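You operate a simulated robot arm through the tools that you are given. There is no shell and no other tool. Be economical: measure what you need, move in short steps, check, and stop when the job is done.

You run a simulated two-armed robot. Do the job below in one go: nothing can be reset, and whatever is moved stays where it is left.

## Task
Take the weight on the third shelf from the bottom of the right rack and put it away in the flat black tray. Put the green tray on top of the brown medium carton on the right bench. Put one of the black rings from the steel table on the top of the low rack. Put the sign marked "free" from the top of the low rack on top of the cable reel there and the sign that says "in test" on the long table. Fetch the blue drive from the long table and set it on the left bench. The order is free. Set down upright: sign.
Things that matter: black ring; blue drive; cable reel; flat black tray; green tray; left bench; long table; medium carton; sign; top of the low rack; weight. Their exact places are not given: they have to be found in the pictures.

The check looks at the end state, three seconds after you hand in, the way a careful person would. Anything else that was tipped, shoved, dropped, spilled or broken makes it a failure.

## Robot
Two 7-joint arms with two-finger parallel grippers on one trunk, on a base that drives. Base frame: it is fixed to the floor where the robot stands at the start and does not move with it; the origin is under the middle of the robot, x ahead of it, y to its left, z up. Lengths are in mm, angles in degrees, forces in N, time in s.
The left shoulder is at the start at [61, 197, 968], the right one opposite. With the tool pointing down near the work surface each hand reaches from about 320 to 720 mm from the robot's upright axis, wherever it stands, measured 20 degrees to its own side. Places, roughly: black ring (5x5x2 cm) [-7200, 100, 800]; blue drive [-3750, 2250, 750]; cable reel [-5500, 2250, 750]; flat black tray (18x26 cm) [-5440, -940, 760]; green tray (15x13x3 cm) [-6900, -1700, 900]; left bench [-2300, -1400, 800]; long table [-4200, 2500, 800]; medium carton [-4500, -1250, 750]; sign [-6000, 2250, 750]; top of the low rack [-5800, 2400, 800]; weight [750, 0, 1000]. Payload 1.57 kg a hand.
The tool frame of a hand sits at the grasp point between the pads (the TCP): z along the fingers, y along the line on which they close. The tips reach 30 mm beyond it. The gripper opens to 110 mm. The fingers are 24 mm wide and 12 mm thick; the gripper's body (48 by 112 mm) begins 78 mm behind the TCP.
Orientation is that of the tool frame in the base frame, as a unit quaternion [w, x, y, z]. With the fingers straight down and closing along the base's y, the tool's x points along the base's -x, its y along +y and its z along -z.

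## Interface
- The arms move only by the tool arm_command. It takes "left_commands", "right_commands" or both (then of equal length, played together; a hand with none holds still); each is a list of rows, each an object of numbers (a shift or turn left out is 0, a gripper value left out holds the last): "x", "y", "z": the shift along the tool's x, y, z in m; "rx", "ry", "rz": the turn, a rotation vector about the tool's x, y, z in degrees; "jaw": the opening in per cent of the stroke, from 0 (shut) to 100 (fully open). In form: [{"x": .., "y": .., "z": .., "rx": .., "ry": .., "rz": .., "jaw": ..}, ...]. A call has 1 to 20 rows; each row is the pose to reach, as a shift and turn from the pose commanded when the call began, along the tool's axes at that moment. A row lasts 0.2 s, in which the tool goes at most 50 mm and 8.6 degrees; a call with a longer step from one row to the next is refused whole, and so is a gripper value outside its range. Where a pose cannot be reached the arm comes as near as it can. A force on the tool above 40 N (or 10 N above the force at the start of the call, whichever is more), or a blocked arm, ends the call early, and 0.2 s more pass. Each finger travels about 72 mm/s and halts on what it meets, pressing with about 34 N; the grip force reading is that of the motor and also rises with nothing between the fingers. The clock runs only during rows and for 0.2 s after the last one: add rows that repeat a pose to give the fingers time. The reply holds the time, the measured pose of the TCP, the force on the tool along the base axes, the opening and the grip force, in the units named above and with some noise, with the torque about the TCP (base axes, N m) and any sound that the robot's microphone picked up.
- Cameras (640 x 400 px; columns grow to the right, rows downward): "scene" is now at [115.7, 2.2, 1564.4]; the picture's right is [0.01, -1.00, 0.00], its down [-0.67, -0.01, -0.74] and it looks along [0.74, 0.01, -0.67] (base axes); focal length 267 px, centre (320, 200). "left" rides on the left gripper at [70, -16, -141] in its tool frame; the picture's right is [0.23, 0.97, 0.00], its down [-0.85, 0.20, -0.48] and it looks along [-0.47, 0.11, 0.88] (tool axes); focal length 222 px, centre (320, 200). "right" rides on the right gripper at [70, 16, -141] in its tool frame; the picture's right is [-0.23, 0.97, 0.00], its down [-0.85, -0.20, -0.48] and it looks along [-0.47, -0.11, 0.88] (tool axes); focal length 222 px, centre (320, 200).
- get_image(camera): a new picture of that camera. It takes no simulated time.
- lift_body(by): slides the trunk up (or, below 0, down) by that many mm; the arms and the scene camera ride with it, the base frame stays. It gives what a move gives, with no picture.
- steer(legs): drives the robot by 1 to 6 legs, each [ahead, left, turn to the left] in mm, mm and degrees, along the robot's own axes; the way and the turn of a leg run together, so that a leg with both is an arc; at most 1500 mm and 180 degrees a leg. The arms and the cameras ride along, it lands a little off, and it stops where it bumps. It gives what a move gives.
- aim_head(pan, tilt): turns the head with the scene camera to pan (to the left, within 86 degrees either way) and tilt (down, from -29 to 69), counted from straight ahead of the robot. It gives what a move gives.
- measure_at(camera, pixels): for up to 12 pixels [column, row] of the newest picture of that camera ("zoom" is the newest enlarged one), the place [x, y, z] in the base frame of the surface seen there, good to about 2 mm. It takes no simulated time.
- enlarge(camera, box): a new picture of the part [left, top, right, bottom] of that camera's present view, enlarged. It takes no simulated time.
- hand_in(): hands the job in; it is judged then, once.

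Keep the steps short. Do not move on a guess: measure, check each grasp and each placing, and mend mistakes. In all there are 124 turns and 124 pictures (those below and enlarged ones count). Leave the grippers open and the arms clear of the work at the hand-in unless told otherwise, and finish with a single line.

The tools are called after ">>>" as name(argument=value, ...) on one line, values as JSON. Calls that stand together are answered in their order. arm_command: Moves the arms, as the interface text tells. Its arguments: {"type":"object","properties":{"left_commands":{"type":"array"},"right_commands":{"type":"array"}},"required":[]} The other tools are called the same way: lift_body (by) slides the trunk up or down; steer (legs) drives the base; aim_head (pan, tilt) turns the head that bears the scene camera; get_image (camera) takes a picture; measure_at (camera, pixels) gives the place of the surface under pixels of a picture; enlarge (camera, box) takes an enlarged picture of a part of a camera's view; hand_in () hands the job in.

At the start:

```text
clock: 0.0
left_tool_pos: [350.2, 154.1, 1270.7]
left_tcp_rot: [-0.001, 0.001, 1.0, 0.0]
left_wrist_force: [0.2, 0.4, -0.1]
left_ft_torque: [0.02, 0.02, -0.01]
left_finger_gap: 109.8
left_grasp_force: 0.0
right_tool_pos: [352.9, -145.1, 1287.4]
right_tcp_rot: [-0.001, 0.0, 1.0, 0.0]
right_wrist_force: [-0.1, -0.5, 0.3]
right_ft_torque: [0.01, 0.01, -0.01]
right_finger_gap: 110.0
right_grasp_force: 0.1
trunk travel left (down, up): [-564.0, 426.0]
robot x, y, heading: [-0.8, -2.3, -0.0]
head pan, tilt: [0.6, 42.2]
```

scene: 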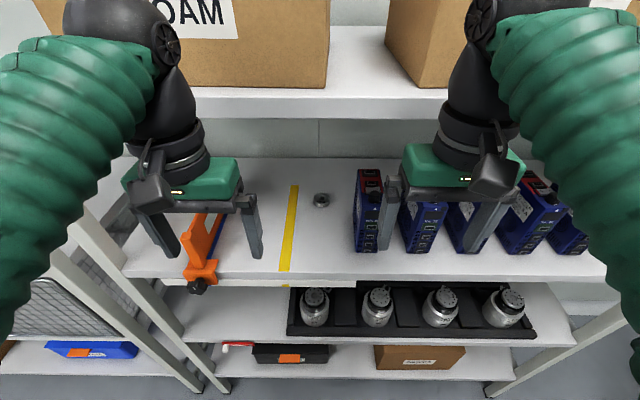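
right: 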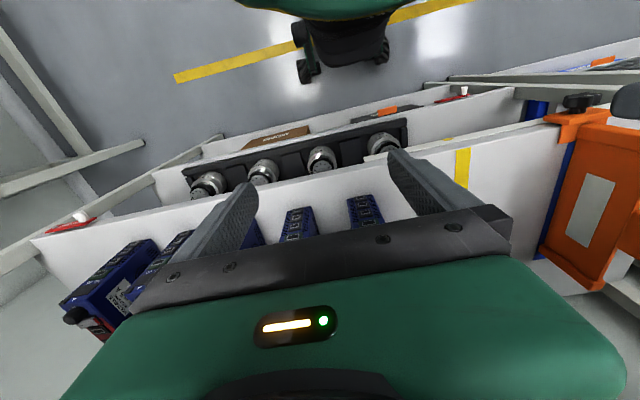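
left: 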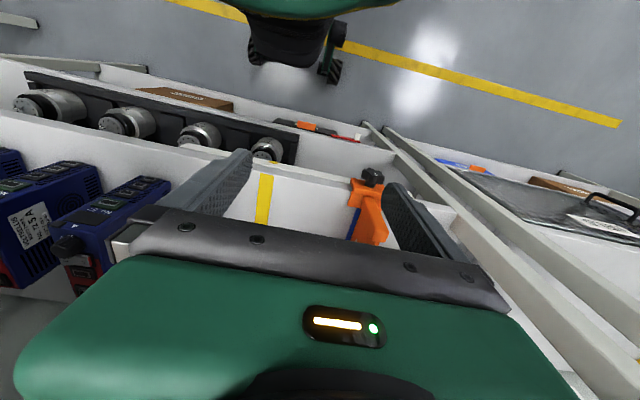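

I see a rack ahead with several shelves; a small metal object is near (321,199). I'll zoom there and measure shelf heights.

>>> enlarge(camera="scene", box=[240, 150, 400, 250])

>>> measure_at(camera="scene", pixels=[[321, 194], [321, 203], [314, 199], [328, 199], [321, 225], [250, 325], [250, 375], [300, 100], [265, 270], [330, 272], [376, 285], [360, 250]])

```text
4.00 times, centred on (320, 200) of scene
```

zoom: 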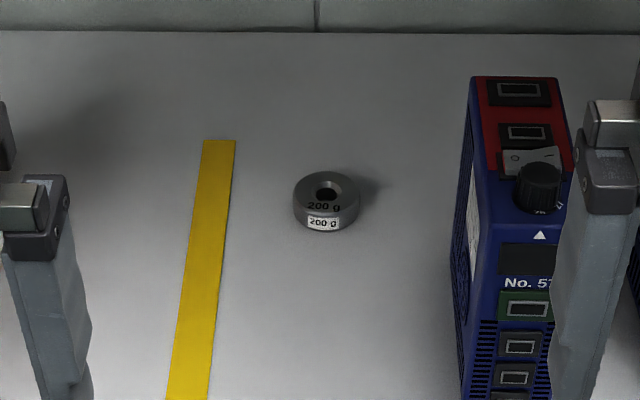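

```text
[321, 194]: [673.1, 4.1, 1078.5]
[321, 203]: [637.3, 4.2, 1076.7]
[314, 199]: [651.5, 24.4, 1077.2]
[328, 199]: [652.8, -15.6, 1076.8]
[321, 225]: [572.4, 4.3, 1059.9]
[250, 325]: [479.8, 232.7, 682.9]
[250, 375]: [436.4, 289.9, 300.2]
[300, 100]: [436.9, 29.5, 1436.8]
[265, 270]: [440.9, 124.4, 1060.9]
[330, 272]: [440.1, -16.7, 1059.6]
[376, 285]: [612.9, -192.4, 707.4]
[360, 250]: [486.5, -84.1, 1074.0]
```

The 200 g weight sits at about [655, 4, 1060–1078] on the shelf at z 1060 (shelves at 300, 683, 1060: the third). I'll tilt the right hand 45° forward, centre it on y=4 and move the left hand aside.

>>> arm_command(right_commands=[{"ry": -7.5, "y": 0.025}, {"ry": -15, "y": 0.05}, {"ry": -22.5, "y": 0.075}, {"ry": -30, "y": 0.1}, {"ry": -37.5, "y": 0.125}, {"ry": -45, "y": 0.149, "jaw": 70}, {"ry": -45, "y": 0.149, "jaw": 70}], left_commands=[{"y": 0.02}, {"y": 0.04}, {"y": 0.06}, {"y": 0.08}, {"y": 0.1}, {"y": 0.1}, {"y": 0.1}])

>>> get_image(camera="scene")

>>> get_image(camera="right")

```text
clock: 1.6
left_tool_pos: [349.2, 254.9, 1270.3]
left_tcp_rot: [0.0, 0.0, 1.0, -0.001]
left_wrist_force: [0.6, 0.1, 1.0]
left_ft_torque: [0.01, 0.02, -0.06]
left_finger_gap: 109.8
left_grasp_force: 0.1
right_tool_pos: [358.4, 8.7, 1280.2]
right_tcp_rot: [0.382, 0.001, 0.924, -0.002]
right_wrist_force: [0.3, -0.7, 0.6]
right_ft_torque: [0.01, -0.01, -0.01]
right_finger_gap: 76.7
right_grasp_force: 0.1
right hand out of reach, approached as far as the arm can: row 5, 6, 7
trunk travel left (down, up): [-564.0, 426.0]
robot x, y, heading: [-2.9, -1.0, 0.0]
head pan, tilt: [0.6, 42.2]
```

```text
119 pictures are left
```

scene: 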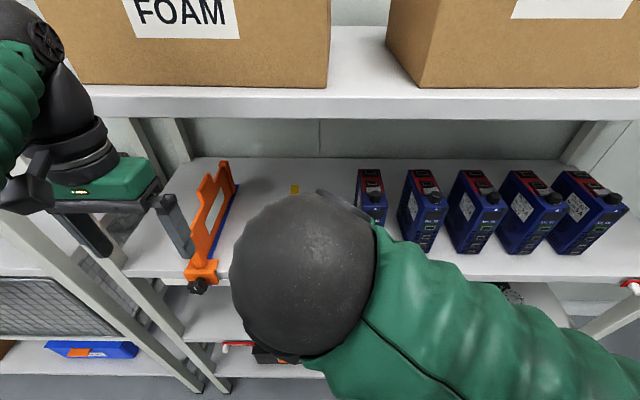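

```text
118 pictures are left
```

right: 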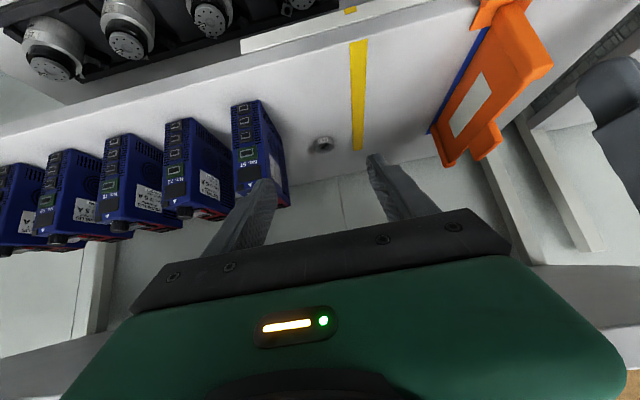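

The weight shows at (322,144) between the fingers in the right view. I'll lower and advance a little to about [415, 5, 1125], short of the rack's front.

>>> arm_command(right_commands=[{"x": 0.014, "z": 0.031}, {"x": 0.028, "z": 0.062}, {"x": 0.042, "z": 0.093}, {"x": 0.056, "z": 0.124}, {"x": 0.071, "z": 0.155}, {"x": 0.071, "z": 0.155}])

>>> get_image(camera="scene")

>>> get_image(camera="right")

```text
clock: 3.0
left_tool_pos: [348.7, 254.8, 1270.3]
left_tcp_rot: [0.0, 0.0, 1.0, 0.0]
left_wrist_force: [0.1, 0.4, 0.0]
left_ft_torque: [-0.01, -0.03, 0.05]
left_finger_gap: 110.1
left_grasp_force: 0.1
right_tool_pos: [419.5, 10.6, 1122.8]
right_tcp_rot: [0.382, -0.001, 0.924, 0.0]
right_wrist_force: [0.5, -0.9, 0.3]
right_ft_torque: [0.0, -0.02, 0.0]
right_finger_gap: 77.2
right_grasp_force: 0.1
trunk travel left (down, up): [-564.0, 426.0]
robot x, y, heading: [1.3, -0.2, 0.1]
head pan, tilt: [0.6, 42.2]
```

```text
117 pictures are left
```

scene: 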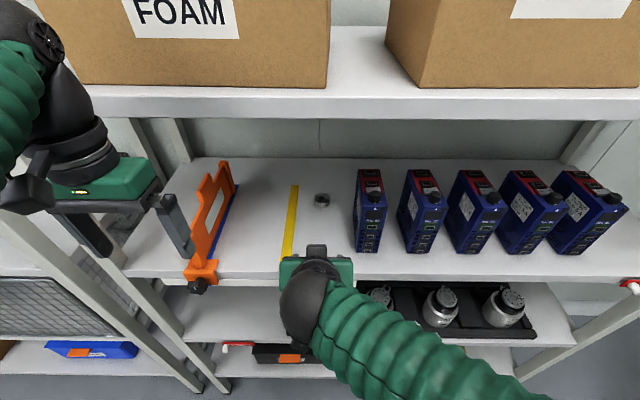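

```text
116 pictures are left
```

right: 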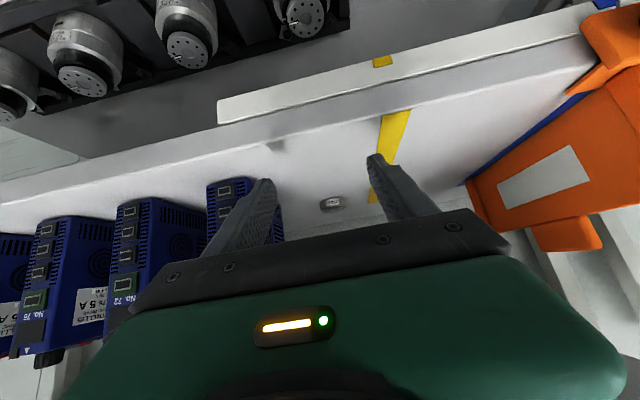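

The weight is ahead between the fingers at (332,203). I'll advance 200 mm with a small y correction, keeping height.

>>> arm_command(right_commands=[{"x": -0.028, "y": -0.005, "z": 0.028}, {"x": -0.056, "y": -0.005, "z": 0.056}, {"x": -0.084, "y": -0.005, "z": 0.084}, {"x": -0.112, "y": -0.005, "z": 0.112}, {"x": -0.141, "y": -0.005, "z": 0.141}, {"x": -0.141, "y": -0.005, "z": 0.141}])

>>> get_image(camera="scene")

>>> get_image(camera="right")

```text
clock: 4.4
left_tool_pos: [347.0, 256.1, 1270.2]
left_tcp_rot: [0.0, 0.0, 1.0, 0.0]
left_wrist_force: [0.5, 0.8, -0.9]
left_ft_torque: [0.0, -0.01, 0.0]
left_finger_gap: 110.0
left_grasp_force: 0.2
right_tool_pos: [616.7, 6.6, 1122.0]
right_tcp_rot: [0.383, 0.0, 0.924, -0.001]
right_wrist_force: [-0.1, 0.3, 1.2]
right_ft_torque: [-0.02, -0.02, -0.03]
right_finger_gap: 77.0
right_grasp_force: 0.1
trunk travel left (down, up): [-564.0, 426.0]
robot x, y, heading: [2.5, -1.7, -0.1]
head pan, tilt: [0.6, 42.2]
```

```text
115 pictures are left
```

scene: 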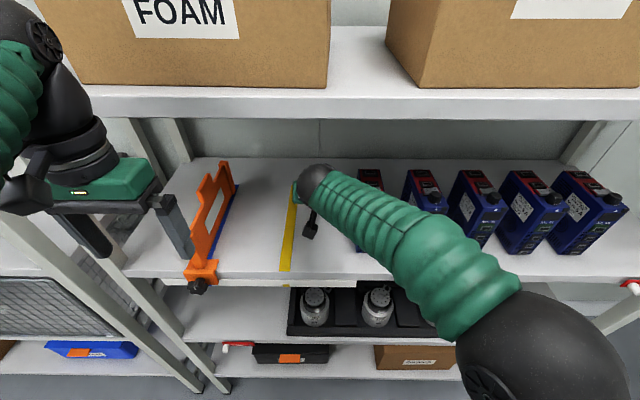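

```text
114 pictures are left
```

right: 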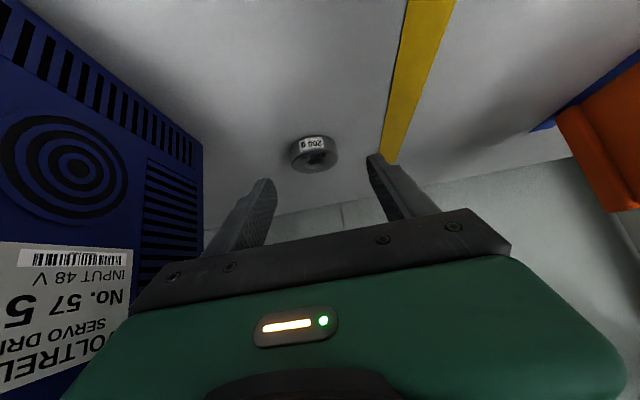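

The weight is at (314,153), near the fingers. I'll measure it from this closer camera before descending.

>>> measure_at(camera="right", pixels=[[289, 155], [338, 152], [313, 136], [315, 172], [311, 152], [350, 120], [280, 120], [200, 150]])

```text
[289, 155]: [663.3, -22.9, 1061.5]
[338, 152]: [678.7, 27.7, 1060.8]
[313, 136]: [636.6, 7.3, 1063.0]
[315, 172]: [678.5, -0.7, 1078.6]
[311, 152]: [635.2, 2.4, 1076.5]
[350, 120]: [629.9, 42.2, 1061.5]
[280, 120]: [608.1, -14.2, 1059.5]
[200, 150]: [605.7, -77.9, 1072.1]
```

Weight centre is about [656, 3]. I'll move along the tool by 38 mm so the tips flank it, then check before closing.

>>> arm_command(right_commands=[{"x": 0.0, "y": -0.003, "z": 0.015}, {"x": 0.001, "y": -0.003, "z": 0.028}, {"x": 0.001, "y": -0.003, "z": 0.038}, {"x": 0.001, "y": -0.003, "z": 0.038}])

>>> get_image(camera="right")

```text
clock: 5.4
left_tool_pos: [348.4, 255.2, 1270.7]
left_tcp_rot: [-0.001, 0.0, 1.0, 0.0]
left_wrist_force: [0.2, -0.5, 0.0]
left_ft_torque: [0.02, 0.0, 0.01]
left_finger_gap: 110.1
left_grasp_force: 0.0
right_tool_pos: [644.9, 2.8, 1095.0]
right_tcp_rot: [0.382, 0.0, 0.924, 0.0]
right_wrist_force: [0.8, 0.3, 0.6]
right_ft_torque: [-0.03, -0.04, 0.02]
right_finger_gap: 77.0
right_grasp_force: 0.1
trunk travel left (down, up): [-564.0, 426.0]
robot x, y, heading: [1.8, -0.6, 0.2]
head pan, tilt: [0.6, 42.2]
```

```text
113 pictures are left
```

right: 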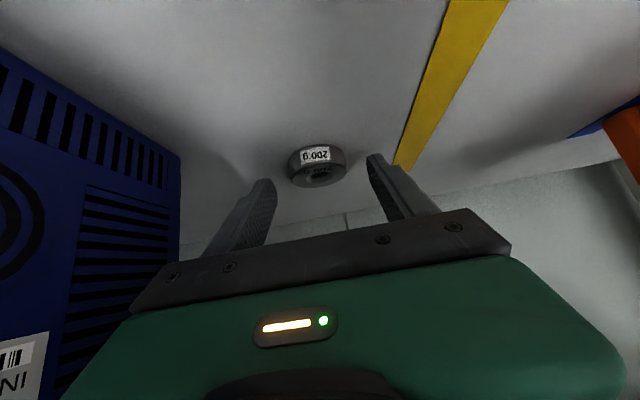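

Fingers flank the weight. I'll drop 2 mm more and close.

>>> arm_command(right_commands=[{"x": 0.0014, "z": 0.0014}, {"x": 0.0014, "z": 0.0014, "jaw": 55}, {"x": 0.0014, "z": 0.0014, "jaw": 25}, {"x": 0.0014, "z": 0.0014, "jaw": 25}, {"x": 0.0014, "z": 0.0014, "jaw": 25}])

>>> get_image(camera="right")

```text
clock: 6.6
left_tool_pos: [348.7, 254.8, 1269.0]
left_tcp_rot: [-0.001, 0.0, 1.0, -0.001]
left_wrist_force: [0.4, 0.0, -0.5]
left_ft_torque: [-0.01, 0.02, 0.0]
left_finger_gap: 110.1
left_grasp_force: 0.1
right_tool_pos: [645.3, 2.9, 1092.0]
right_tcp_rot: [0.382, -0.001, 0.924, 0.0]
right_wrist_force: [-0.5, 0.1, 0.1]
right_ft_torque: [0.01, 0.01, 0.04]
right_finger_gap: 45.1
right_grasp_force: 33.9
trunk travel left (down, up): [-564.0, 426.0]
robot x, y, heading: [-0.9, -0.8, -0.0]
head pan, tilt: [0.6, 42.2]
```

```text
112 pictures are left
```

right: 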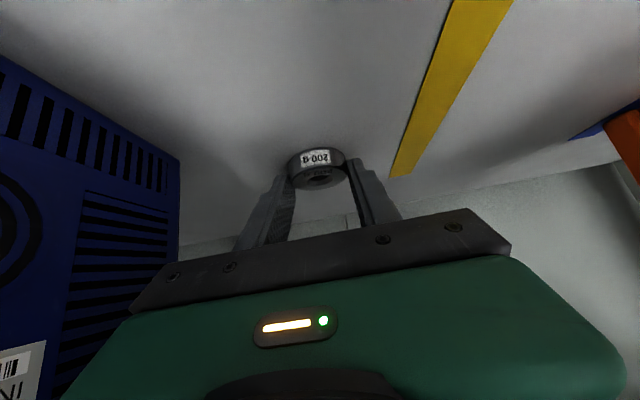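

Grip holds at 45 mm with 34 N. I'll lift 25 mm and back out to the front of the rack.

>>> arm_command(right_commands=[{"x": -0.009, "z": -0.009}, {"x": -0.0177, "z": -0.0177}, {"x": 0.01, "z": -0.046}, {"x": 0.038, "z": -0.074}, {"x": 0.066, "z": -0.102}, {"x": 0.094, "z": -0.13}, {"x": 0.122, "z": -0.158}, {"x": 0.145, "z": -0.181}, {"x": 0.145, "z": -0.181}])

>>> get_image(camera="right")

```text
clock: 8.6
left_tool_pos: [349.2, 256.6, 1270.0]
left_tcp_rot: [0.0, 0.0, 1.0, 0.0]
left_wrist_force: [-0.1, 0.6, -0.2]
left_ft_torque: [0.0, -0.02, 0.01]
left_finger_gap: 109.9
left_grasp_force: 0.1
right_tool_pos: [415.0, 1.6, 1118.9]
right_tcp_rot: [0.382, 0.0, 0.924, -0.001]
right_wrist_force: [0.9, 0.4, -1.9]
right_ft_torque: [0.01, 0.06, 0.0]
right_finger_gap: 45.2
right_grasp_force: 33.8
trunk travel left (down, up): [-564.0, 426.0]
robot x, y, heading: [1.1, 2.6, 0.0]
head pan, tilt: [0.6, 42.2]
```

```text
111 pictures are left
```

right: 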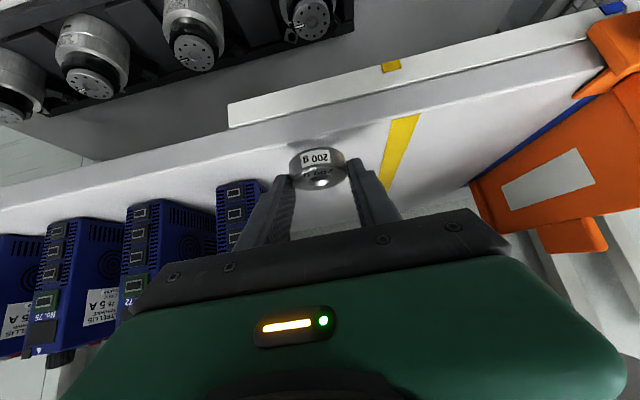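

Weight held. I'll back away 700 mm, turn around by 180° in place, and look with the head more level.

>>> steer(legs=[[-700, 0, 0], [0, 0, 180]])

>>> aim_head(pan=0, tilt=15)

>>> get_image(camera="scene")

```text
clock: 14.4
left_tool_pos: [-430.0, 417.3, 1267.2]
left_tcp_rot: [-0.002, -0.159, 0.987, 0.001]
left_wrist_force: [1.0, -0.4, 0.3]
left_ft_torque: [0.0, 0.06, 0.01]
left_finger_gap: 109.8
left_grasp_force: 0.1
right_tool_pos: [-288.2, 197.3, 1116.7]
right_tcp_rot: [0.375, -0.147, 0.913, 0.062]
right_wrist_force: [0.2, 1.0, -1.5]
right_ft_torque: [-0.04, 0.02, 0.0]
right_finger_gap: 45.0
right_grasp_force: 34.5
trunk travel left (down, up): [-564.0, 426.0]
robot x, y, heading: [-684.8, 67.9, 18.3]
head pan, tilt: [0.6, 42.2]
stopped in leg 2: the robot was blocked; the commanded pose is now the measured one
```

```text
clock: 15.3
left_tool_pos: [-433.3, 417.5, 1269.2]
left_tcp_rot: [0.001, -0.16, 0.987, 0.0]
left_wrist_force: [-1.1, -1.6, 0.0]
left_ft_torque: [0.0, -0.03, 0.0]
left_finger_gap: 109.7
left_grasp_force: 0.1
right_tool_pos: [-291.7, 197.5, 1118.9]
right_tcp_rot: [0.377, -0.147, 0.913, 0.06]
right_wrist_force: [0.2, 1.1, -1.7]
right_ft_torque: [-0.03, 0.02, -0.04]
right_finger_gap: 45.0
right_grasp_force: 34.7
trunk travel left (down, up): [-564.0, 426.0]
robot x, y, heading: [-685.1, 66.2, 18.5]
head pan, tilt: [0.0, 15.0]
```

```text
110 pictures are left
```

scene: 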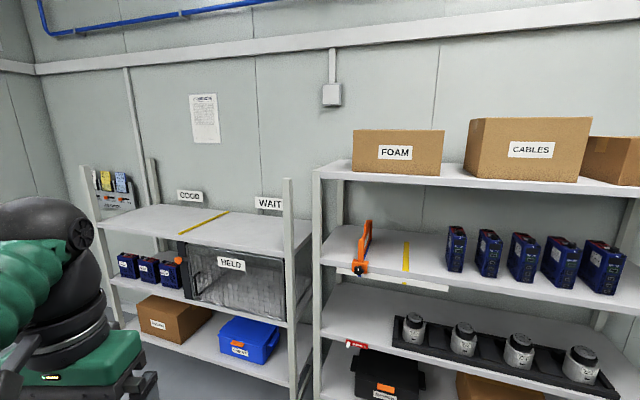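

The turn was blocked at 18°. I'll look to both sides to find what I touched.

>>> aim_head(pan=80, tilt=35)

>>> get_image(camera="scene")

>>> aim_head(pan=-84, tilt=35)

>>> get_image(camera="scene")

```text
clock: 16.9
left_tool_pos: [-431.8, 417.2, 1270.7]
left_tcp_rot: [0.0, -0.159, 0.987, 0.001]
left_wrist_force: [0.4, 0.4, 0.3]
left_ft_torque: [0.01, 0.0, 0.01]
left_finger_gap: 110.0
left_grasp_force: 0.1
right_tool_pos: [-291.6, 197.9, 1118.8]
right_tcp_rot: [0.377, -0.148, 0.912, 0.062]
right_wrist_force: [0.4, 0.0, -2.6]
right_ft_torque: [-0.01, -0.01, -0.04]
right_finger_gap: 45.1
right_grasp_force: 33.6
trunk travel left (down, up): [-564.0, 426.0]
robot x, y, heading: [-683.5, 67.3, 18.5]
head pan, tilt: [80.0, 35.0]
```

```text
109 pictures are left
```

scene: 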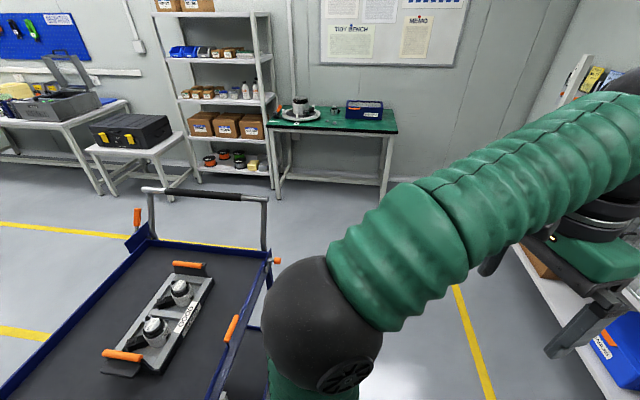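

```text
clock: 19.4
left_tool_pos: [-432.1, 416.8, 1269.9]
left_tcp_rot: [0.0, -0.159, 0.987, 0.001]
left_wrist_force: [0.1, -0.4, -0.3]
left_ft_torque: [0.0, -0.03, -0.02]
left_finger_gap: 110.1
left_grasp_force: 0.0
right_tool_pos: [-291.5, 198.2, 1118.6]
right_tcp_rot: [0.377, -0.147, 0.912, 0.061]
right_wrist_force: [0.2, 0.2, -1.6]
right_ft_torque: [-0.02, 0.01, 0.0]
right_finger_gap: 45.1
right_grasp_force: 33.8
trunk travel left (down, up): [-564.0, 426.0]
robot x, y, heading: [-685.5, 63.7, 18.2]
head pan, tilt: [-84.0, 35.0]
```

```text
108 pictures are left
```

scene: 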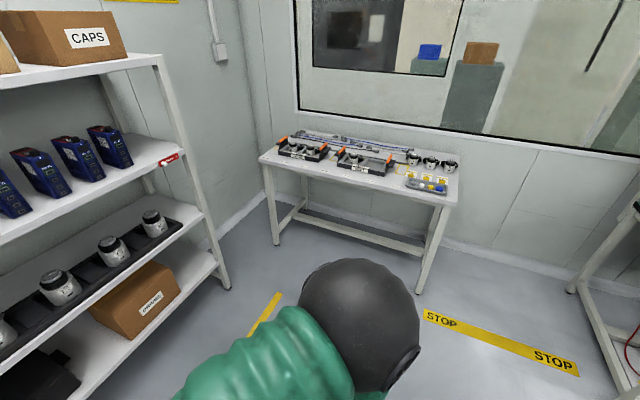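

A blue cart stands at the left rear and blocks the turn. I'll get its outline and the free floor positions.

>>> aim_head(pan=86, tilt=55)

>>> get_image(camera="scene")

>>> measure_at(camera="scene", pixels=[[100, 150], [40, 250], [160, 230], [200, 300], [250, 60], [300, 100], [380, 60], [150, 380], [250, 380], [60, 60]])

```text
clock: 22.0
left_tool_pos: [-433.3, 416.7, 1269.4]
left_tcp_rot: [0.0, -0.159, 0.987, 0.001]
left_wrist_force: [0.3, 0.4, 0.0]
left_ft_torque: [0.03, 0.0, -0.01]
left_finger_gap: 110.1
left_grasp_force: 0.1
right_tool_pos: [-289.8, 197.4, 1118.6]
right_tcp_rot: [0.376, -0.147, 0.913, 0.062]
right_wrist_force: [-0.2, 0.3, -2.9]
right_ft_torque: [-0.02, 0.03, 0.0]
right_finger_gap: 45.1
right_grasp_force: 34.2
trunk travel left (down, up): [-564.0, 426.0]
robot x, y, heading: [-685.8, 65.6, 18.2]
head pan, tilt: [85.9, 55.0]
```

```text
107 pictures are left
```

scene: 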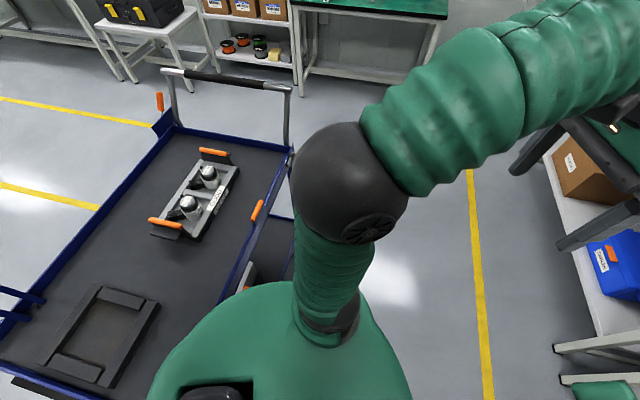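

```text
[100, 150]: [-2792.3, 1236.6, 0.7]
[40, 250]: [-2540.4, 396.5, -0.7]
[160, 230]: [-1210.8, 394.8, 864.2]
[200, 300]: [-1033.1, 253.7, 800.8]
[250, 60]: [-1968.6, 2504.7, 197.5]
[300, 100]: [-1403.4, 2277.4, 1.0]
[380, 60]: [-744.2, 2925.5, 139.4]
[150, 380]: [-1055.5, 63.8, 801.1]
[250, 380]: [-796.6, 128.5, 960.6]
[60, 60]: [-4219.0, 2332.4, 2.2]
```

>>> measure_at(camera="scene", pixels=[[288, 160], [235, 280], [215, 320], [170, 125], [20, 320], [90, 390], [270, 215], [100, 220], [5, 350], [285, 90]])

>>> enlarge(camera="scene", box=[0, 200, 320, 400])

```text
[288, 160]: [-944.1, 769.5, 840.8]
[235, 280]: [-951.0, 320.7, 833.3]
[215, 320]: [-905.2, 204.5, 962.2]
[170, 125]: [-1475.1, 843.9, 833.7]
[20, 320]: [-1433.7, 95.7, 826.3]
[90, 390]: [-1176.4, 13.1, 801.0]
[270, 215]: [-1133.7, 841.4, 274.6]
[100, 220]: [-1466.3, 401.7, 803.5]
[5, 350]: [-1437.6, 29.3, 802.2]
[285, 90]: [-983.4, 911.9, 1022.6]
```

```text
2.00 times, centred on (160, 300) of scene
```

zoom: 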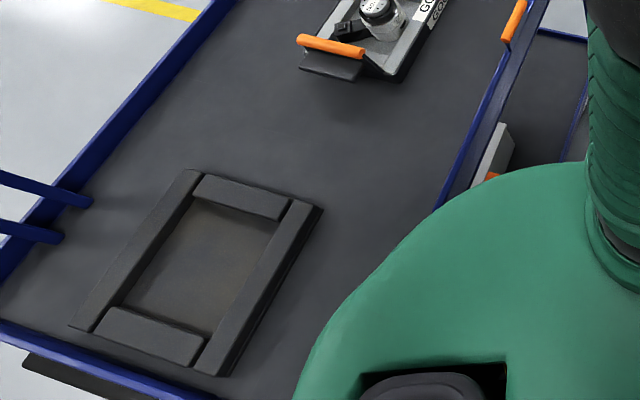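

The cart (x −1450…−950, y up to ~850, top z 800) is right behind me. I'll drive 250 mm forward, turn right 108° to face −y, then look to the right past the cart.

>>> steer(legs=[[250, 0, 0], [0, 0, -108]])

>>> aim_head(pan=-60, tilt=30)

>>> get_image(camera="scene")

```text
clock: 28.4
left_tool_pos: [-205.7, -210.5, 1268.7]
left_tcp_rot: [0.0, 0.719, 0.695, 0.001]
left_wrist_force: [0.8, 0.1, 0.0]
left_ft_torque: [0.01, 0.0, 0.0]
left_finger_gap: 110.1
left_grasp_force: 0.1
right_tool_pos: [-461.6, -267.1, 1117.4]
right_tcp_rot: [0.266, 0.664, 0.643, -0.274]
right_wrist_force: [-1.0, -0.5, -2.6]
right_ft_torque: [0.03, 0.0, 0.01]
right_finger_gap: 45.1
right_grasp_force: 34.1
trunk travel left (down, up): [-564.0, 426.0]
robot x, y, heading: [-450.3, 147.8, -91.9]
head pan, tilt: [85.9, 55.0]
```

```text
clock: 30.7
left_tool_pos: [-206.4, -210.8, 1268.3]
left_tcp_rot: [0.001, 0.719, 0.695, 0.001]
left_wrist_force: [0.2, 0.2, 0.1]
left_ft_torque: [0.01, 0.01, 0.02]
left_finger_gap: 110.0
left_grasp_force: 0.2
right_tool_pos: [-462.3, -267.3, 1118.0]
right_tcp_rot: [0.266, 0.664, 0.643, -0.274]
right_wrist_force: [0.8, -1.0, -2.6]
right_ft_torque: [0.04, -0.02, 0.0]
right_finger_gap: 45.3
right_grasp_force: 33.9
trunk travel left (down, up): [-564.0, 426.0]
robot x, y, heading: [-447.7, 143.0, -91.9]
head pan, tilt: [-60.0, 30.0]
```

```text
105 pictures are left
```

scene: 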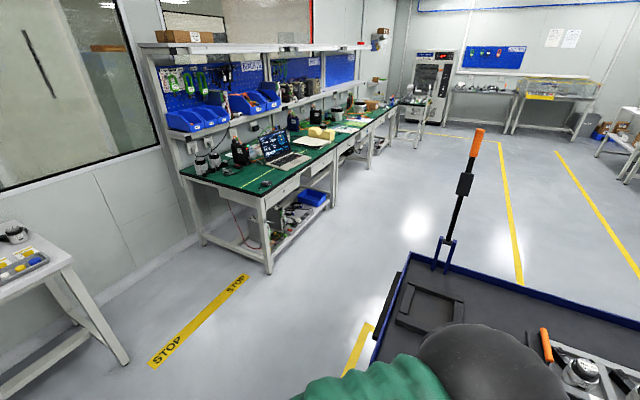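

A green-topped long bench runs along the right. I'll measure the corridor and bench points.

>>> measure_at(camera="scene", pixels=[[405, 258], [374, 360], [262, 197], [268, 272], [185, 175], [330, 145], [395, 108], [360, 340], [515, 270], [500, 150], [240, 280], [455, 248]])

>>> enlarge(camera="scene", box=[160, 20, 460, 207])

>>> enlarge(camera="scene", box=[400, 40, 640, 190])

```text
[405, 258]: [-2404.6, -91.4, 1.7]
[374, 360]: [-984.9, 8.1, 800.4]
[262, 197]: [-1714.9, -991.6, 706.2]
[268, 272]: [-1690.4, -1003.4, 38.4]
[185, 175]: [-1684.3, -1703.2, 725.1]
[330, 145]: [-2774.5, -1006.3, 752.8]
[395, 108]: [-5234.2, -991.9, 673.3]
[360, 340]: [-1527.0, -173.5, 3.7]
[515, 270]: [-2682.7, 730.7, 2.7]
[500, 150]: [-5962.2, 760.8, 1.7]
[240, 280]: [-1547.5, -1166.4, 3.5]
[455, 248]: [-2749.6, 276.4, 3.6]
```

```text
2.13 times, centred on (310, 114) of scene
```

zoom: 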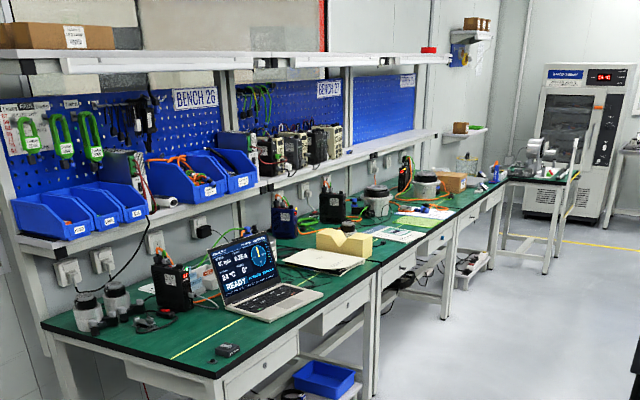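

```text
2.67 times, centred on (520, 115) of scene
```

zoom: 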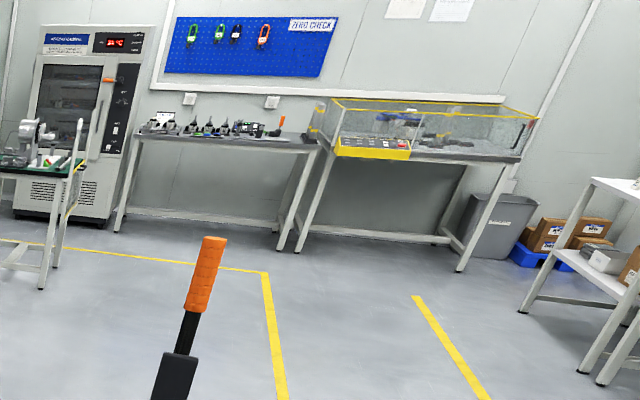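

Benches' front edge is at y≈−1000; the cart ends near y≈0, leaving a corridor. I'll check the small table on the left before driving.

>>> measure_at(camera="scene", pixels=[[65, 262], [20, 300], [125, 360], [480, 135], [440, 265], [462, 190], [10, 390]])

```text
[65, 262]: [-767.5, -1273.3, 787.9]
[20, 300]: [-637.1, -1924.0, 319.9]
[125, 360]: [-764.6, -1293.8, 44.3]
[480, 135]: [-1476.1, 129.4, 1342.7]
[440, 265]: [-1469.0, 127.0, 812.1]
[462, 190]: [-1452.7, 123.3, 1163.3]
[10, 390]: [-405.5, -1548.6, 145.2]
```

The table's front is at y≈−1273, so there is room. I'll drive to y≈−540, turn to face −x, and go 1200 mm along the corridor.

>>> steer(legs=[[690, 0, 0], [0, 0, -88], [1200, 0, 0]])

>>> aim_head(pan=0, tilt=25)

>>> get_image(camera="scene")

```text
clock: 44.1
left_tool_pos: [-2055.7, -798.7, 1269.6]
left_tcp_rot: [0.001, 1.0, 0.002, 0.001]
left_wrist_force: [-0.3, -0.1, 0.3]
left_ft_torque: [-0.01, 0.0, 0.01]
left_finger_gap: 110.2
left_grasp_force: 0.0
right_tool_pos: [-2122.9, -545.0, 1117.3]
right_tcp_rot: [0.001, 0.924, 0.001, -0.382]
right_wrist_force: [0.7, -0.4, -1.2]
right_ft_torque: [0.01, -0.04, -0.01]
right_finger_gap: 45.1
right_grasp_force: 34.3
trunk travel left (down, up): [-564.0, 426.0]
robot x, y, heading: [-1707.7, -547.0, -180.0]
head pan, tilt: [-60.0, 30.0]
```

```text
clock: 45.4
left_tool_pos: [-2056.1, -799.5, 1268.6]
left_tcp_rot: [0.0, 1.0, 0.002, 0.0]
left_wrist_force: [0.1, -0.8, 0.3]
left_ft_torque: [0.02, 0.0, -0.03]
left_finger_gap: 110.0
left_grasp_force: 0.1
right_tool_pos: [-2123.1, -546.2, 1118.0]
right_tcp_rot: [0.001, 0.924, 0.002, -0.383]
right_wrist_force: [0.3, 0.3, -1.3]
right_ft_torque: [0.01, -0.03, 0.01]
right_finger_gap: 44.8
right_grasp_force: 33.9
trunk travel left (down, up): [-564.0, 426.0]
robot x, y, heading: [-1704.8, -547.6, -179.9]
head pan, tilt: [0.0, 25.0]
```

```text
102 pictures are left
```

scene: 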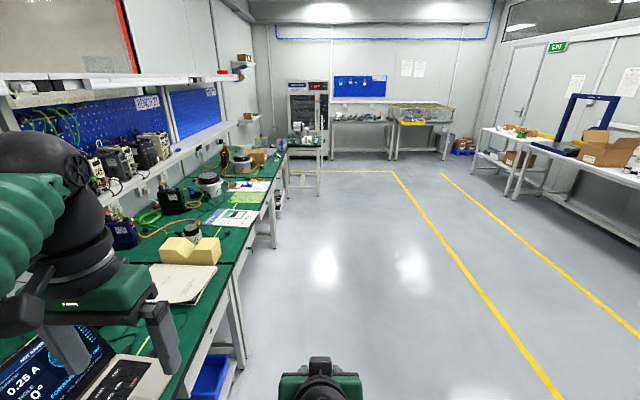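

The aisle ahead is clear. I'll drive 2600 mm along it and look again.

>>> steer(legs=[[1300, 0, 0], [1300, 0, 0]])

>>> get_image(camera="scene")

```text
clock: 58.3
left_tool_pos: [-4718.1, -715.2, 1268.9]
left_tcp_rot: [0.001, 1.0, -0.018, -0.001]
left_wrist_force: [0.7, -0.4, -0.3]
left_ft_torque: [-0.01, -0.01, -0.01]
left_finger_gap: 109.8
left_grasp_force: 0.0
right_tool_pos: [-4774.4, -459.4, 1118.2]
right_tcp_rot: [-0.007, 0.924, -0.017, -0.381]
right_wrist_force: [-0.7, 0.1, -2.6]
right_ft_torque: [0.01, -0.02, -0.01]
right_finger_gap: 45.0
right_grasp_force: 34.3
trunk travel left (down, up): [-564.0, 426.0]
robot x, y, heading: [-4364.0, -472.3, 178.1]
head pan, tilt: [0.0, 25.0]
```

```text
101 pictures are left
```

scene: 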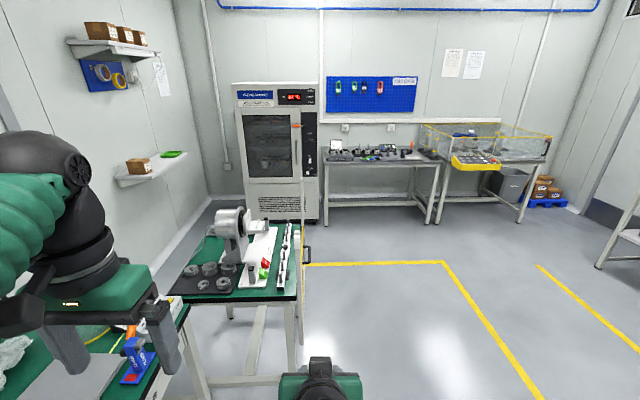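

I see the flat black tray with weights at (210,278) on the green cart-table, and the small green tray on the wall shelf at (173,154). Measuring these.

>>> enlarge(camera="scene", box=[140, 200, 320, 312])

>>> measure_at(camera="scene", pixels=[[172, 292], [232, 293], [198, 263], [250, 265], [202, 284], [224, 283], [209, 268], [192, 270], [228, 267], [298, 296], [208, 277], [174, 155]])

```text
3.56 times, centred on (230, 256) of scene
```

zoom: 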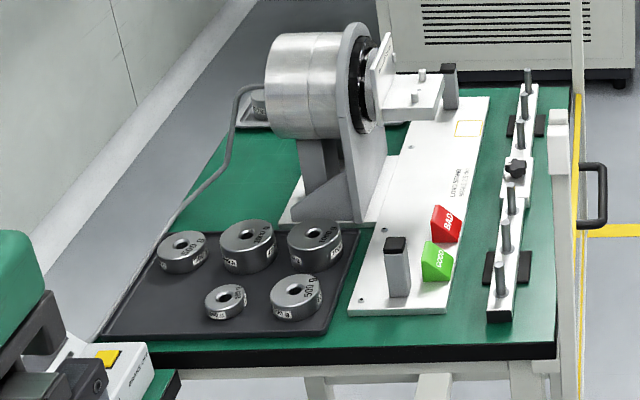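

```text
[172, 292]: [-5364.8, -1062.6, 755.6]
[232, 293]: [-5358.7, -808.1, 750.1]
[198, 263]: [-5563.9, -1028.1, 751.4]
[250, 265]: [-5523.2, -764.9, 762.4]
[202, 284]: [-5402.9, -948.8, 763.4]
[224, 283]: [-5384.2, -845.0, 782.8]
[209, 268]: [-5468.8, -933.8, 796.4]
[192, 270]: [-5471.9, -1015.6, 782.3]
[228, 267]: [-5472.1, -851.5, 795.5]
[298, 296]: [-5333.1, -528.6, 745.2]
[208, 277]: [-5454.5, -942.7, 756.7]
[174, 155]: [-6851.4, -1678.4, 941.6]
```

Tray free spot: front-left, around [−5405, −1022], tray floor z≈757. Before moving I check the height of things at the bench end that my left hand will pass over.

>>> measure_at(camera="scene", pixels=[[133, 325], [140, 360], [185, 315], [60, 345], [90, 375], [10, 350], [240, 297], [182, 284], [187, 380]])

```text
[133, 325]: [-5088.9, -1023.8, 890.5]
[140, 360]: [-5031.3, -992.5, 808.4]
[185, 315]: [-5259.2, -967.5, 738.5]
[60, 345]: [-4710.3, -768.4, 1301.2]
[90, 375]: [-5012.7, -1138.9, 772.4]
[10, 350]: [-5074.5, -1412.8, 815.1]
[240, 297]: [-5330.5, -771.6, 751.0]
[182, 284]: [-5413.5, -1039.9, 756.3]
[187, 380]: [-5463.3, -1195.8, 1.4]
```

Objects there are at most z 890, well below the hand. Drive to about (−4900, −630) and turn left 37°.

>>> steer(legs=[[530, 160, 0], [0, 0, 37]])

>>> aim_head(pan=0, tilt=50)

>>> get_image(camera="scene")

>>> get_image(camera="right")

```text
clock: 63.2
left_tool_pos: [-5026.9, -1029.9, 1269.0]
left_tcp_rot: [0.001, 0.95, 0.312, 0.0]
left_wrist_force: [-0.1, 0.4, -0.1]
left_ft_torque: [0.01, 0.0, 0.02]
left_finger_gap: 110.0
left_grasp_force: 0.1
right_tool_pos: [-5228.6, -865.4, 1117.9]
right_tcp_rot: [0.12, 0.878, 0.288, -0.363]
right_wrist_force: [1.0, 0.1, -2.4]
right_ft_torque: [-0.01, -0.04, -0.01]
right_finger_gap: 45.0
right_grasp_force: 33.6
trunk travel left (down, up): [-564.0, 426.0]
robot x, y, heading: [-4895.7, -617.6, -143.8]
head pan, tilt: [0.0, 25.0]
```

```text
clock: 64.1
left_tool_pos: [-5023.5, -1029.4, 1268.4]
left_tcp_rot: [0.001, 0.95, 0.313, 0.001]
left_wrist_force: [-0.4, 0.0, -0.5]
left_ft_torque: [-0.02, 0.0, -0.02]
left_finger_gap: 110.3
left_grasp_force: 0.1
right_tool_pos: [-5227.8, -865.1, 1117.1]
right_tcp_rot: [0.119, 0.878, 0.288, -0.363]
right_wrist_force: [-0.2, 0.6, -1.8]
right_ft_torque: [0.03, 0.0, -0.01]
right_finger_gap: 44.7
right_grasp_force: 33.6
trunk travel left (down, up): [-564.0, 426.0]
robot x, y, heading: [-4896.1, -618.5, -143.7]
head pan, tilt: [0.0, 50.0]
```

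```text
99 pictures are left
```

scene: 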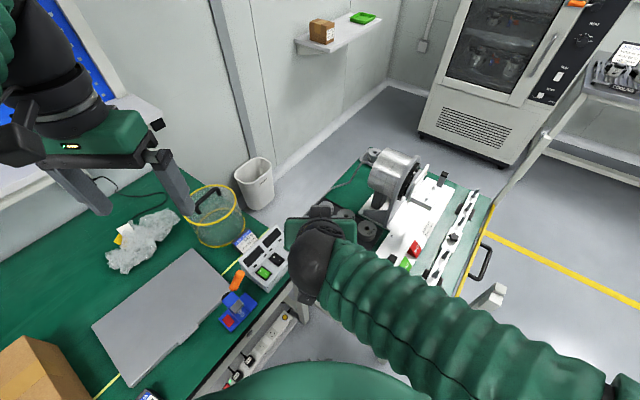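

```text
98 pictures are left
```

right: 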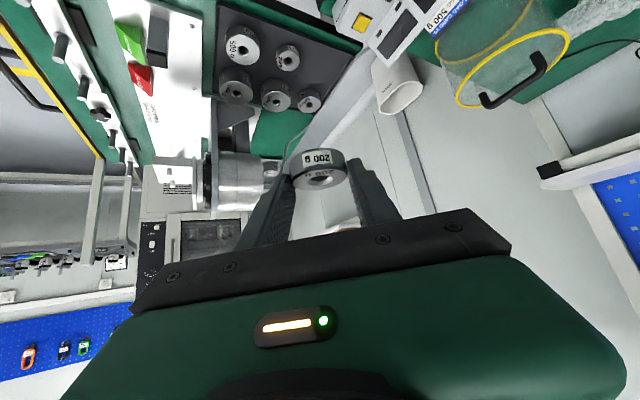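

The right view shows the tray with five weights and the free corner near (325,62). Measuring it all precisely.

>>> measure_at(camera="right", pixels=[[325, 62], [288, 57], [308, 100], [345, 55], [300, 30], [325, 85], [242, 45], [320, 42], [276, 95], [362, 45]])

>>> enlarge(camera="right", box=[190, 0, 400, 131])

```text
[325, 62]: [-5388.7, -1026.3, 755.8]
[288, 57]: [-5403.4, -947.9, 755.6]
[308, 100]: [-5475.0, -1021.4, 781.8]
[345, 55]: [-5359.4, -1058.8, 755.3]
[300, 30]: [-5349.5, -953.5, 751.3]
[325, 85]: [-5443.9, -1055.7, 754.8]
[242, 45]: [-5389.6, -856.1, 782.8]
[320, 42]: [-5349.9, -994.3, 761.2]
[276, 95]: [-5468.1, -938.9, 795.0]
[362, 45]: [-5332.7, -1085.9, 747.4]
```

```text
3.05 times, centred on (295, 66) of right
```

zoom: 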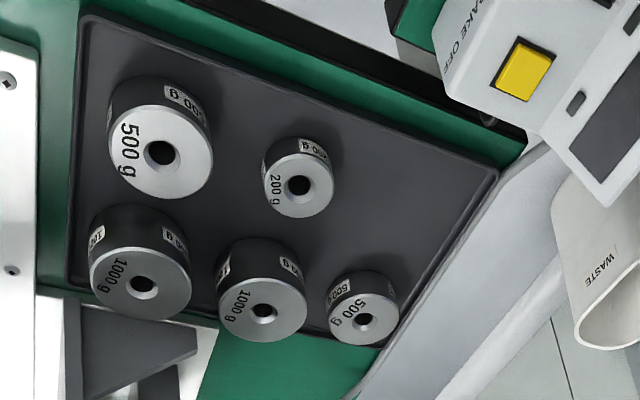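

>>> measure_at(camera="zoom", pixels=[[450, 85], [525, 75], [540, 120], [575, 160], [470, 20], [620, 100]])

>>> measure_at(camera="scene", pixels=[[262, 245], [245, 270], [280, 262], [262, 290], [287, 290], [240, 280]])

```text
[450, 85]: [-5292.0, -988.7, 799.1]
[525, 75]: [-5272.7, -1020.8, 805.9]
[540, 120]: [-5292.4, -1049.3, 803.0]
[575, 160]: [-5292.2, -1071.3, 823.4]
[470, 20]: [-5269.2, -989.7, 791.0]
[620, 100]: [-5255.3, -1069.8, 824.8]
```

```text
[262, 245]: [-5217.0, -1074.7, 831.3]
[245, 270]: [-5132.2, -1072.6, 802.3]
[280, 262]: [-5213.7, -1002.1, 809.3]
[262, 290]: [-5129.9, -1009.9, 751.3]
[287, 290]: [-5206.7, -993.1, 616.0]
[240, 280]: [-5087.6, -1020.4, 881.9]
```

Clearances are fine. I'll go forward 215 mm and left 26 mm at this height, then down 270 mm to hover over the free corner.

>>> arm_command(right_commands=[{"x": -0.03, "y": 0.005, "z": 0.03}, {"x": -0.06, "y": 0.01, "z": 0.06}, {"x": -0.09, "y": 0.016, "z": 0.09}, {"x": -0.12, "y": 0.021, "z": 0.12}, {"x": -0.152, "y": 0.026, "z": 0.152}, {"x": -0.122, "y": 0.026, "z": 0.182}, {"x": -0.092, "y": 0.026, "z": 0.212}, {"x": -0.062, "y": 0.026, "z": 0.242}, {"x": -0.032, "y": 0.026, "z": 0.272}, {"x": -0.002, "y": 0.026, "z": 0.302}, {"x": 0.039, "y": 0.026, "z": 0.343, "jaw": 25}])

>>> get_image(camera="right")

```text
refused: row 11 steps farther than a row can; nothing moved
```

```text
96 pictures are left
```

right: 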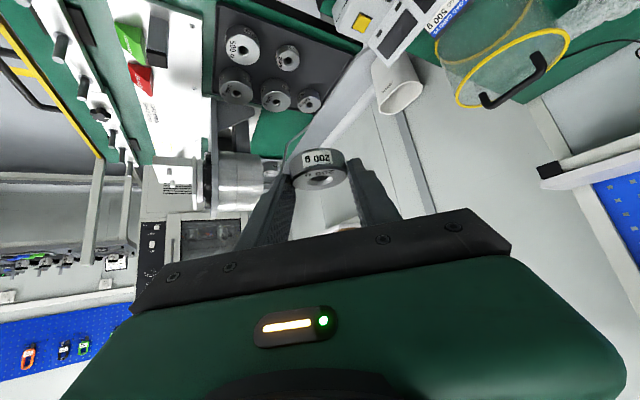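

The last row stepped too far; I resend it split in two.

>>> arm_command(right_commands=[{"x": -0.03, "y": 0.005, "z": 0.03}, {"x": -0.06, "y": 0.01, "z": 0.06}, {"x": -0.09, "y": 0.016, "z": 0.09}, {"x": -0.12, "y": 0.021, "z": 0.12}, {"x": -0.152, "y": 0.026, "z": 0.152}, {"x": -0.122, "y": 0.026, "z": 0.182}, {"x": -0.092, "y": 0.026, "z": 0.212}, {"x": -0.062, "y": 0.026, "z": 0.242}, {"x": -0.032, "y": 0.026, "z": 0.272}, {"x": -0.002, "y": 0.026, "z": 0.302}, {"x": 0.019, "y": 0.026, "z": 0.323}, {"x": 0.033, "y": 0.026, "z": 0.337}, {"x": 0.033, "y": 0.026, "z": 0.337}])

>>> get_image(camera="right")

```text
clock: 66.2
left_tool_pos: [-5026.9, -1026.3, 1270.4]
left_tcp_rot: [0.002, 0.95, 0.312, 0.0]
left_wrist_force: [0.2, 0.1, -0.4]
left_ft_torque: [-0.04, -0.02, -0.01]
left_finger_gap: 110.1
left_grasp_force: 0.0
right_tool_pos: [-5485.6, -946.0, 1068.3]
right_tcp_rot: [0.169, 0.876, 0.163, -0.421]
right_wrist_force: [0.7, 0.3, -1.6]
right_ft_torque: [0.04, -0.03, -0.02]
right_finger_gap: 45.0
right_grasp_force: 33.9
trunk travel left (down, up): [-564.0, 426.0]
robot x, y, heading: [-4894.2, -618.5, -143.8]
head pan, tilt: [0.0, 50.0]
stopped in row 10 (right hand): the arm was blocked; the commanded pose is now the measured one
```

```text
95 pictures are left
```

right: 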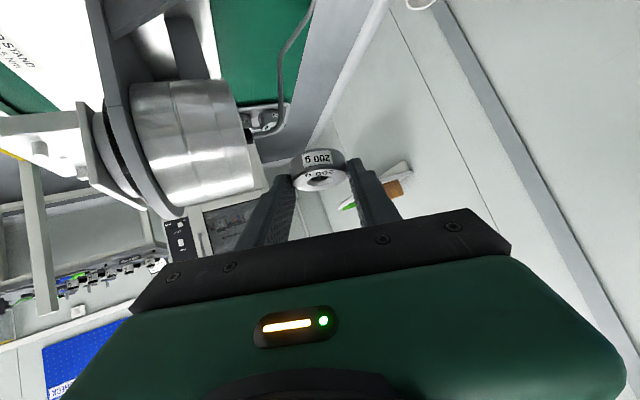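

The arm got blocked at z 1068, off course with a twist. I'll look from the head.

>>> get_image(camera="scene")

```text
94 pictures are left
```

scene: 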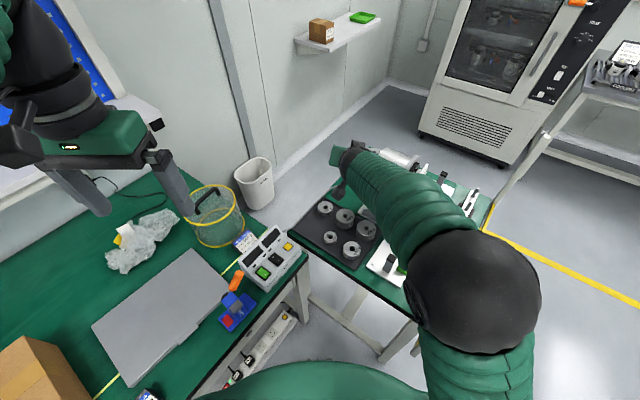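

No contact visible; the elbow seems to be the limit. Lowering via the trunk would be better. I'll measure the elbow and nearby heights.

>>> measure_at(camera="scene", pixels=[[470, 290], [410, 220], [470, 370], [480, 240], [215, 190], [355, 155], [200, 200], [400, 340], [90, 190], [395, 155]])

```text
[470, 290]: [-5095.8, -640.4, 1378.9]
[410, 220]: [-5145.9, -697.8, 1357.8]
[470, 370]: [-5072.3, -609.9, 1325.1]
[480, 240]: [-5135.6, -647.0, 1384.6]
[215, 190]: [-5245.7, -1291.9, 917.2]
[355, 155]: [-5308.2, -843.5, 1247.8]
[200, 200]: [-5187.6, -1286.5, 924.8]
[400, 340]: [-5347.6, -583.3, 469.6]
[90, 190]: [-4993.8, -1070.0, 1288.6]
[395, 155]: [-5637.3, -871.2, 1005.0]
```

The elbow has swung up (z 1380), clear of everything. I'll bring the hand back over the target at z≈1100 with the original orientation, then lower the trunk instead.

>>> arm_command(right_commands=[{"x": 0.004, "y": 0.018, "z": -0.01, "rx": -0.4, "ry": 1.6, "rz": -2.3}, {"x": 0.008, "y": 0.036, "z": -0.02, "rx": -0.7, "ry": 3.1, "rz": -4.7}, {"x": 0.012, "y": 0.054, "z": -0.029, "rx": -1.1, "ry": 4.7, "rz": -7}, {"x": 0.016, "y": 0.072, "z": -0.039, "rx": -1.4, "ry": 6.3, "rz": -9.3}, {"x": 0.02, "y": 0.09, "z": -0.048, "rx": -1.8, "ry": 7.8, "rz": -11.7}, {"x": 0.024, "y": 0.1075, "z": -0.058, "rx": -2.1, "ry": 9.4, "rz": -14}, {"x": 0.024, "y": 0.1075, "z": -0.058, "rx": -2.1, "ry": 9.4, "rz": -14}])

>>> get_image(camera="scene")

```text
clock: 68.0
left_tool_pos: [-5024.4, -1028.1, 1270.7]
left_tcp_rot: [0.001, 0.95, 0.313, 0.0]
left_wrist_force: [-0.2, -0.1, 0.1]
left_ft_torque: [-0.03, -0.01, -0.01]
left_finger_gap: 110.0
left_grasp_force: 0.1
right_tool_pos: [-5417.3, -993.2, 1095.7]
right_tcp_rot: [0.101, 0.887, 0.264, -0.365]
right_wrist_force: [0.3, 0.1, -2.5]
right_ft_torque: [0.02, -0.04, -0.02]
right_finger_gap: 45.0
right_grasp_force: 33.5
trunk travel left (down, up): [-564.0, 426.0]
robot x, y, heading: [-4895.1, -618.6, -143.3]
head pan, tilt: [0.0, 50.0]
stopped in row 7 (right hand): the arm was blocked; the commanded pose is now the measured one
```

```text
93 pictures are left
```

scene: 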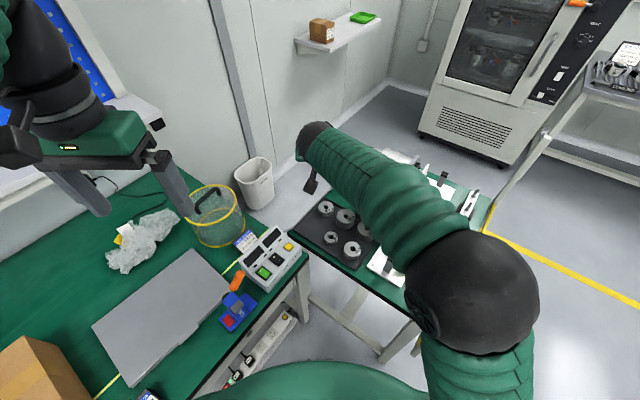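

Nearly there. I'll lower the trunk 250 mm; the hand then hovers around z 845 with nothing beneath but the tray.

>>> lift_body(by=-230)

>>> get_image(camera="right")

>>> get_image(camera="scene")

```text
clock: 70.4
left_tool_pos: [-5024.1, -1027.5, 1037.8]
left_tcp_rot: [0.001, 0.95, 0.312, -0.001]
left_wrist_force: [0.7, 0.1, -0.6]
left_ft_torque: [-0.02, 0.0, -0.02]
left_finger_gap: 109.8
left_grasp_force: 0.0
right_tool_pos: [-5413.2, -995.5, 867.9]
right_tcp_rot: [0.106, 0.886, 0.265, -0.366]
right_wrist_force: [-0.4, 0.9, -1.6]
right_ft_torque: [0.04, -0.05, -0.02]
right_finger_gap: 44.9
right_grasp_force: 34.0
trunk travel left (down, up): [-334.0, 656.0]
robot x, y, heading: [-4892.3, -621.9, -143.5]
head pan, tilt: [0.0, 50.0]
```

```text
92 pictures are left
```

right: 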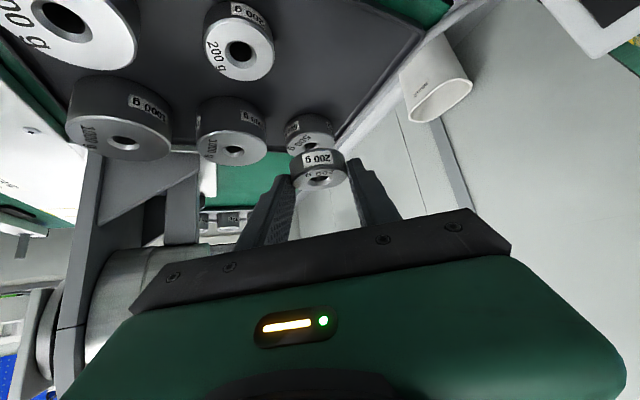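

```text
91 pictures are left
```

scene: 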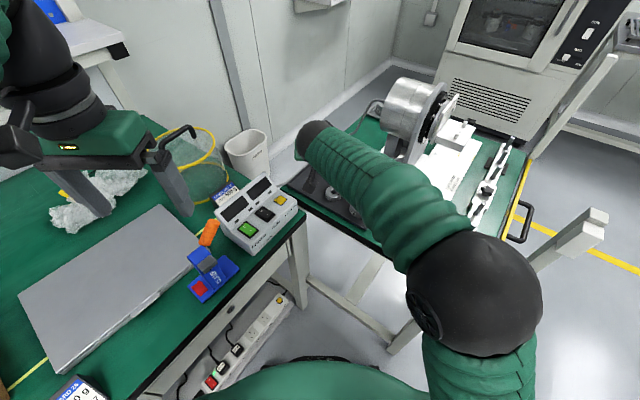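

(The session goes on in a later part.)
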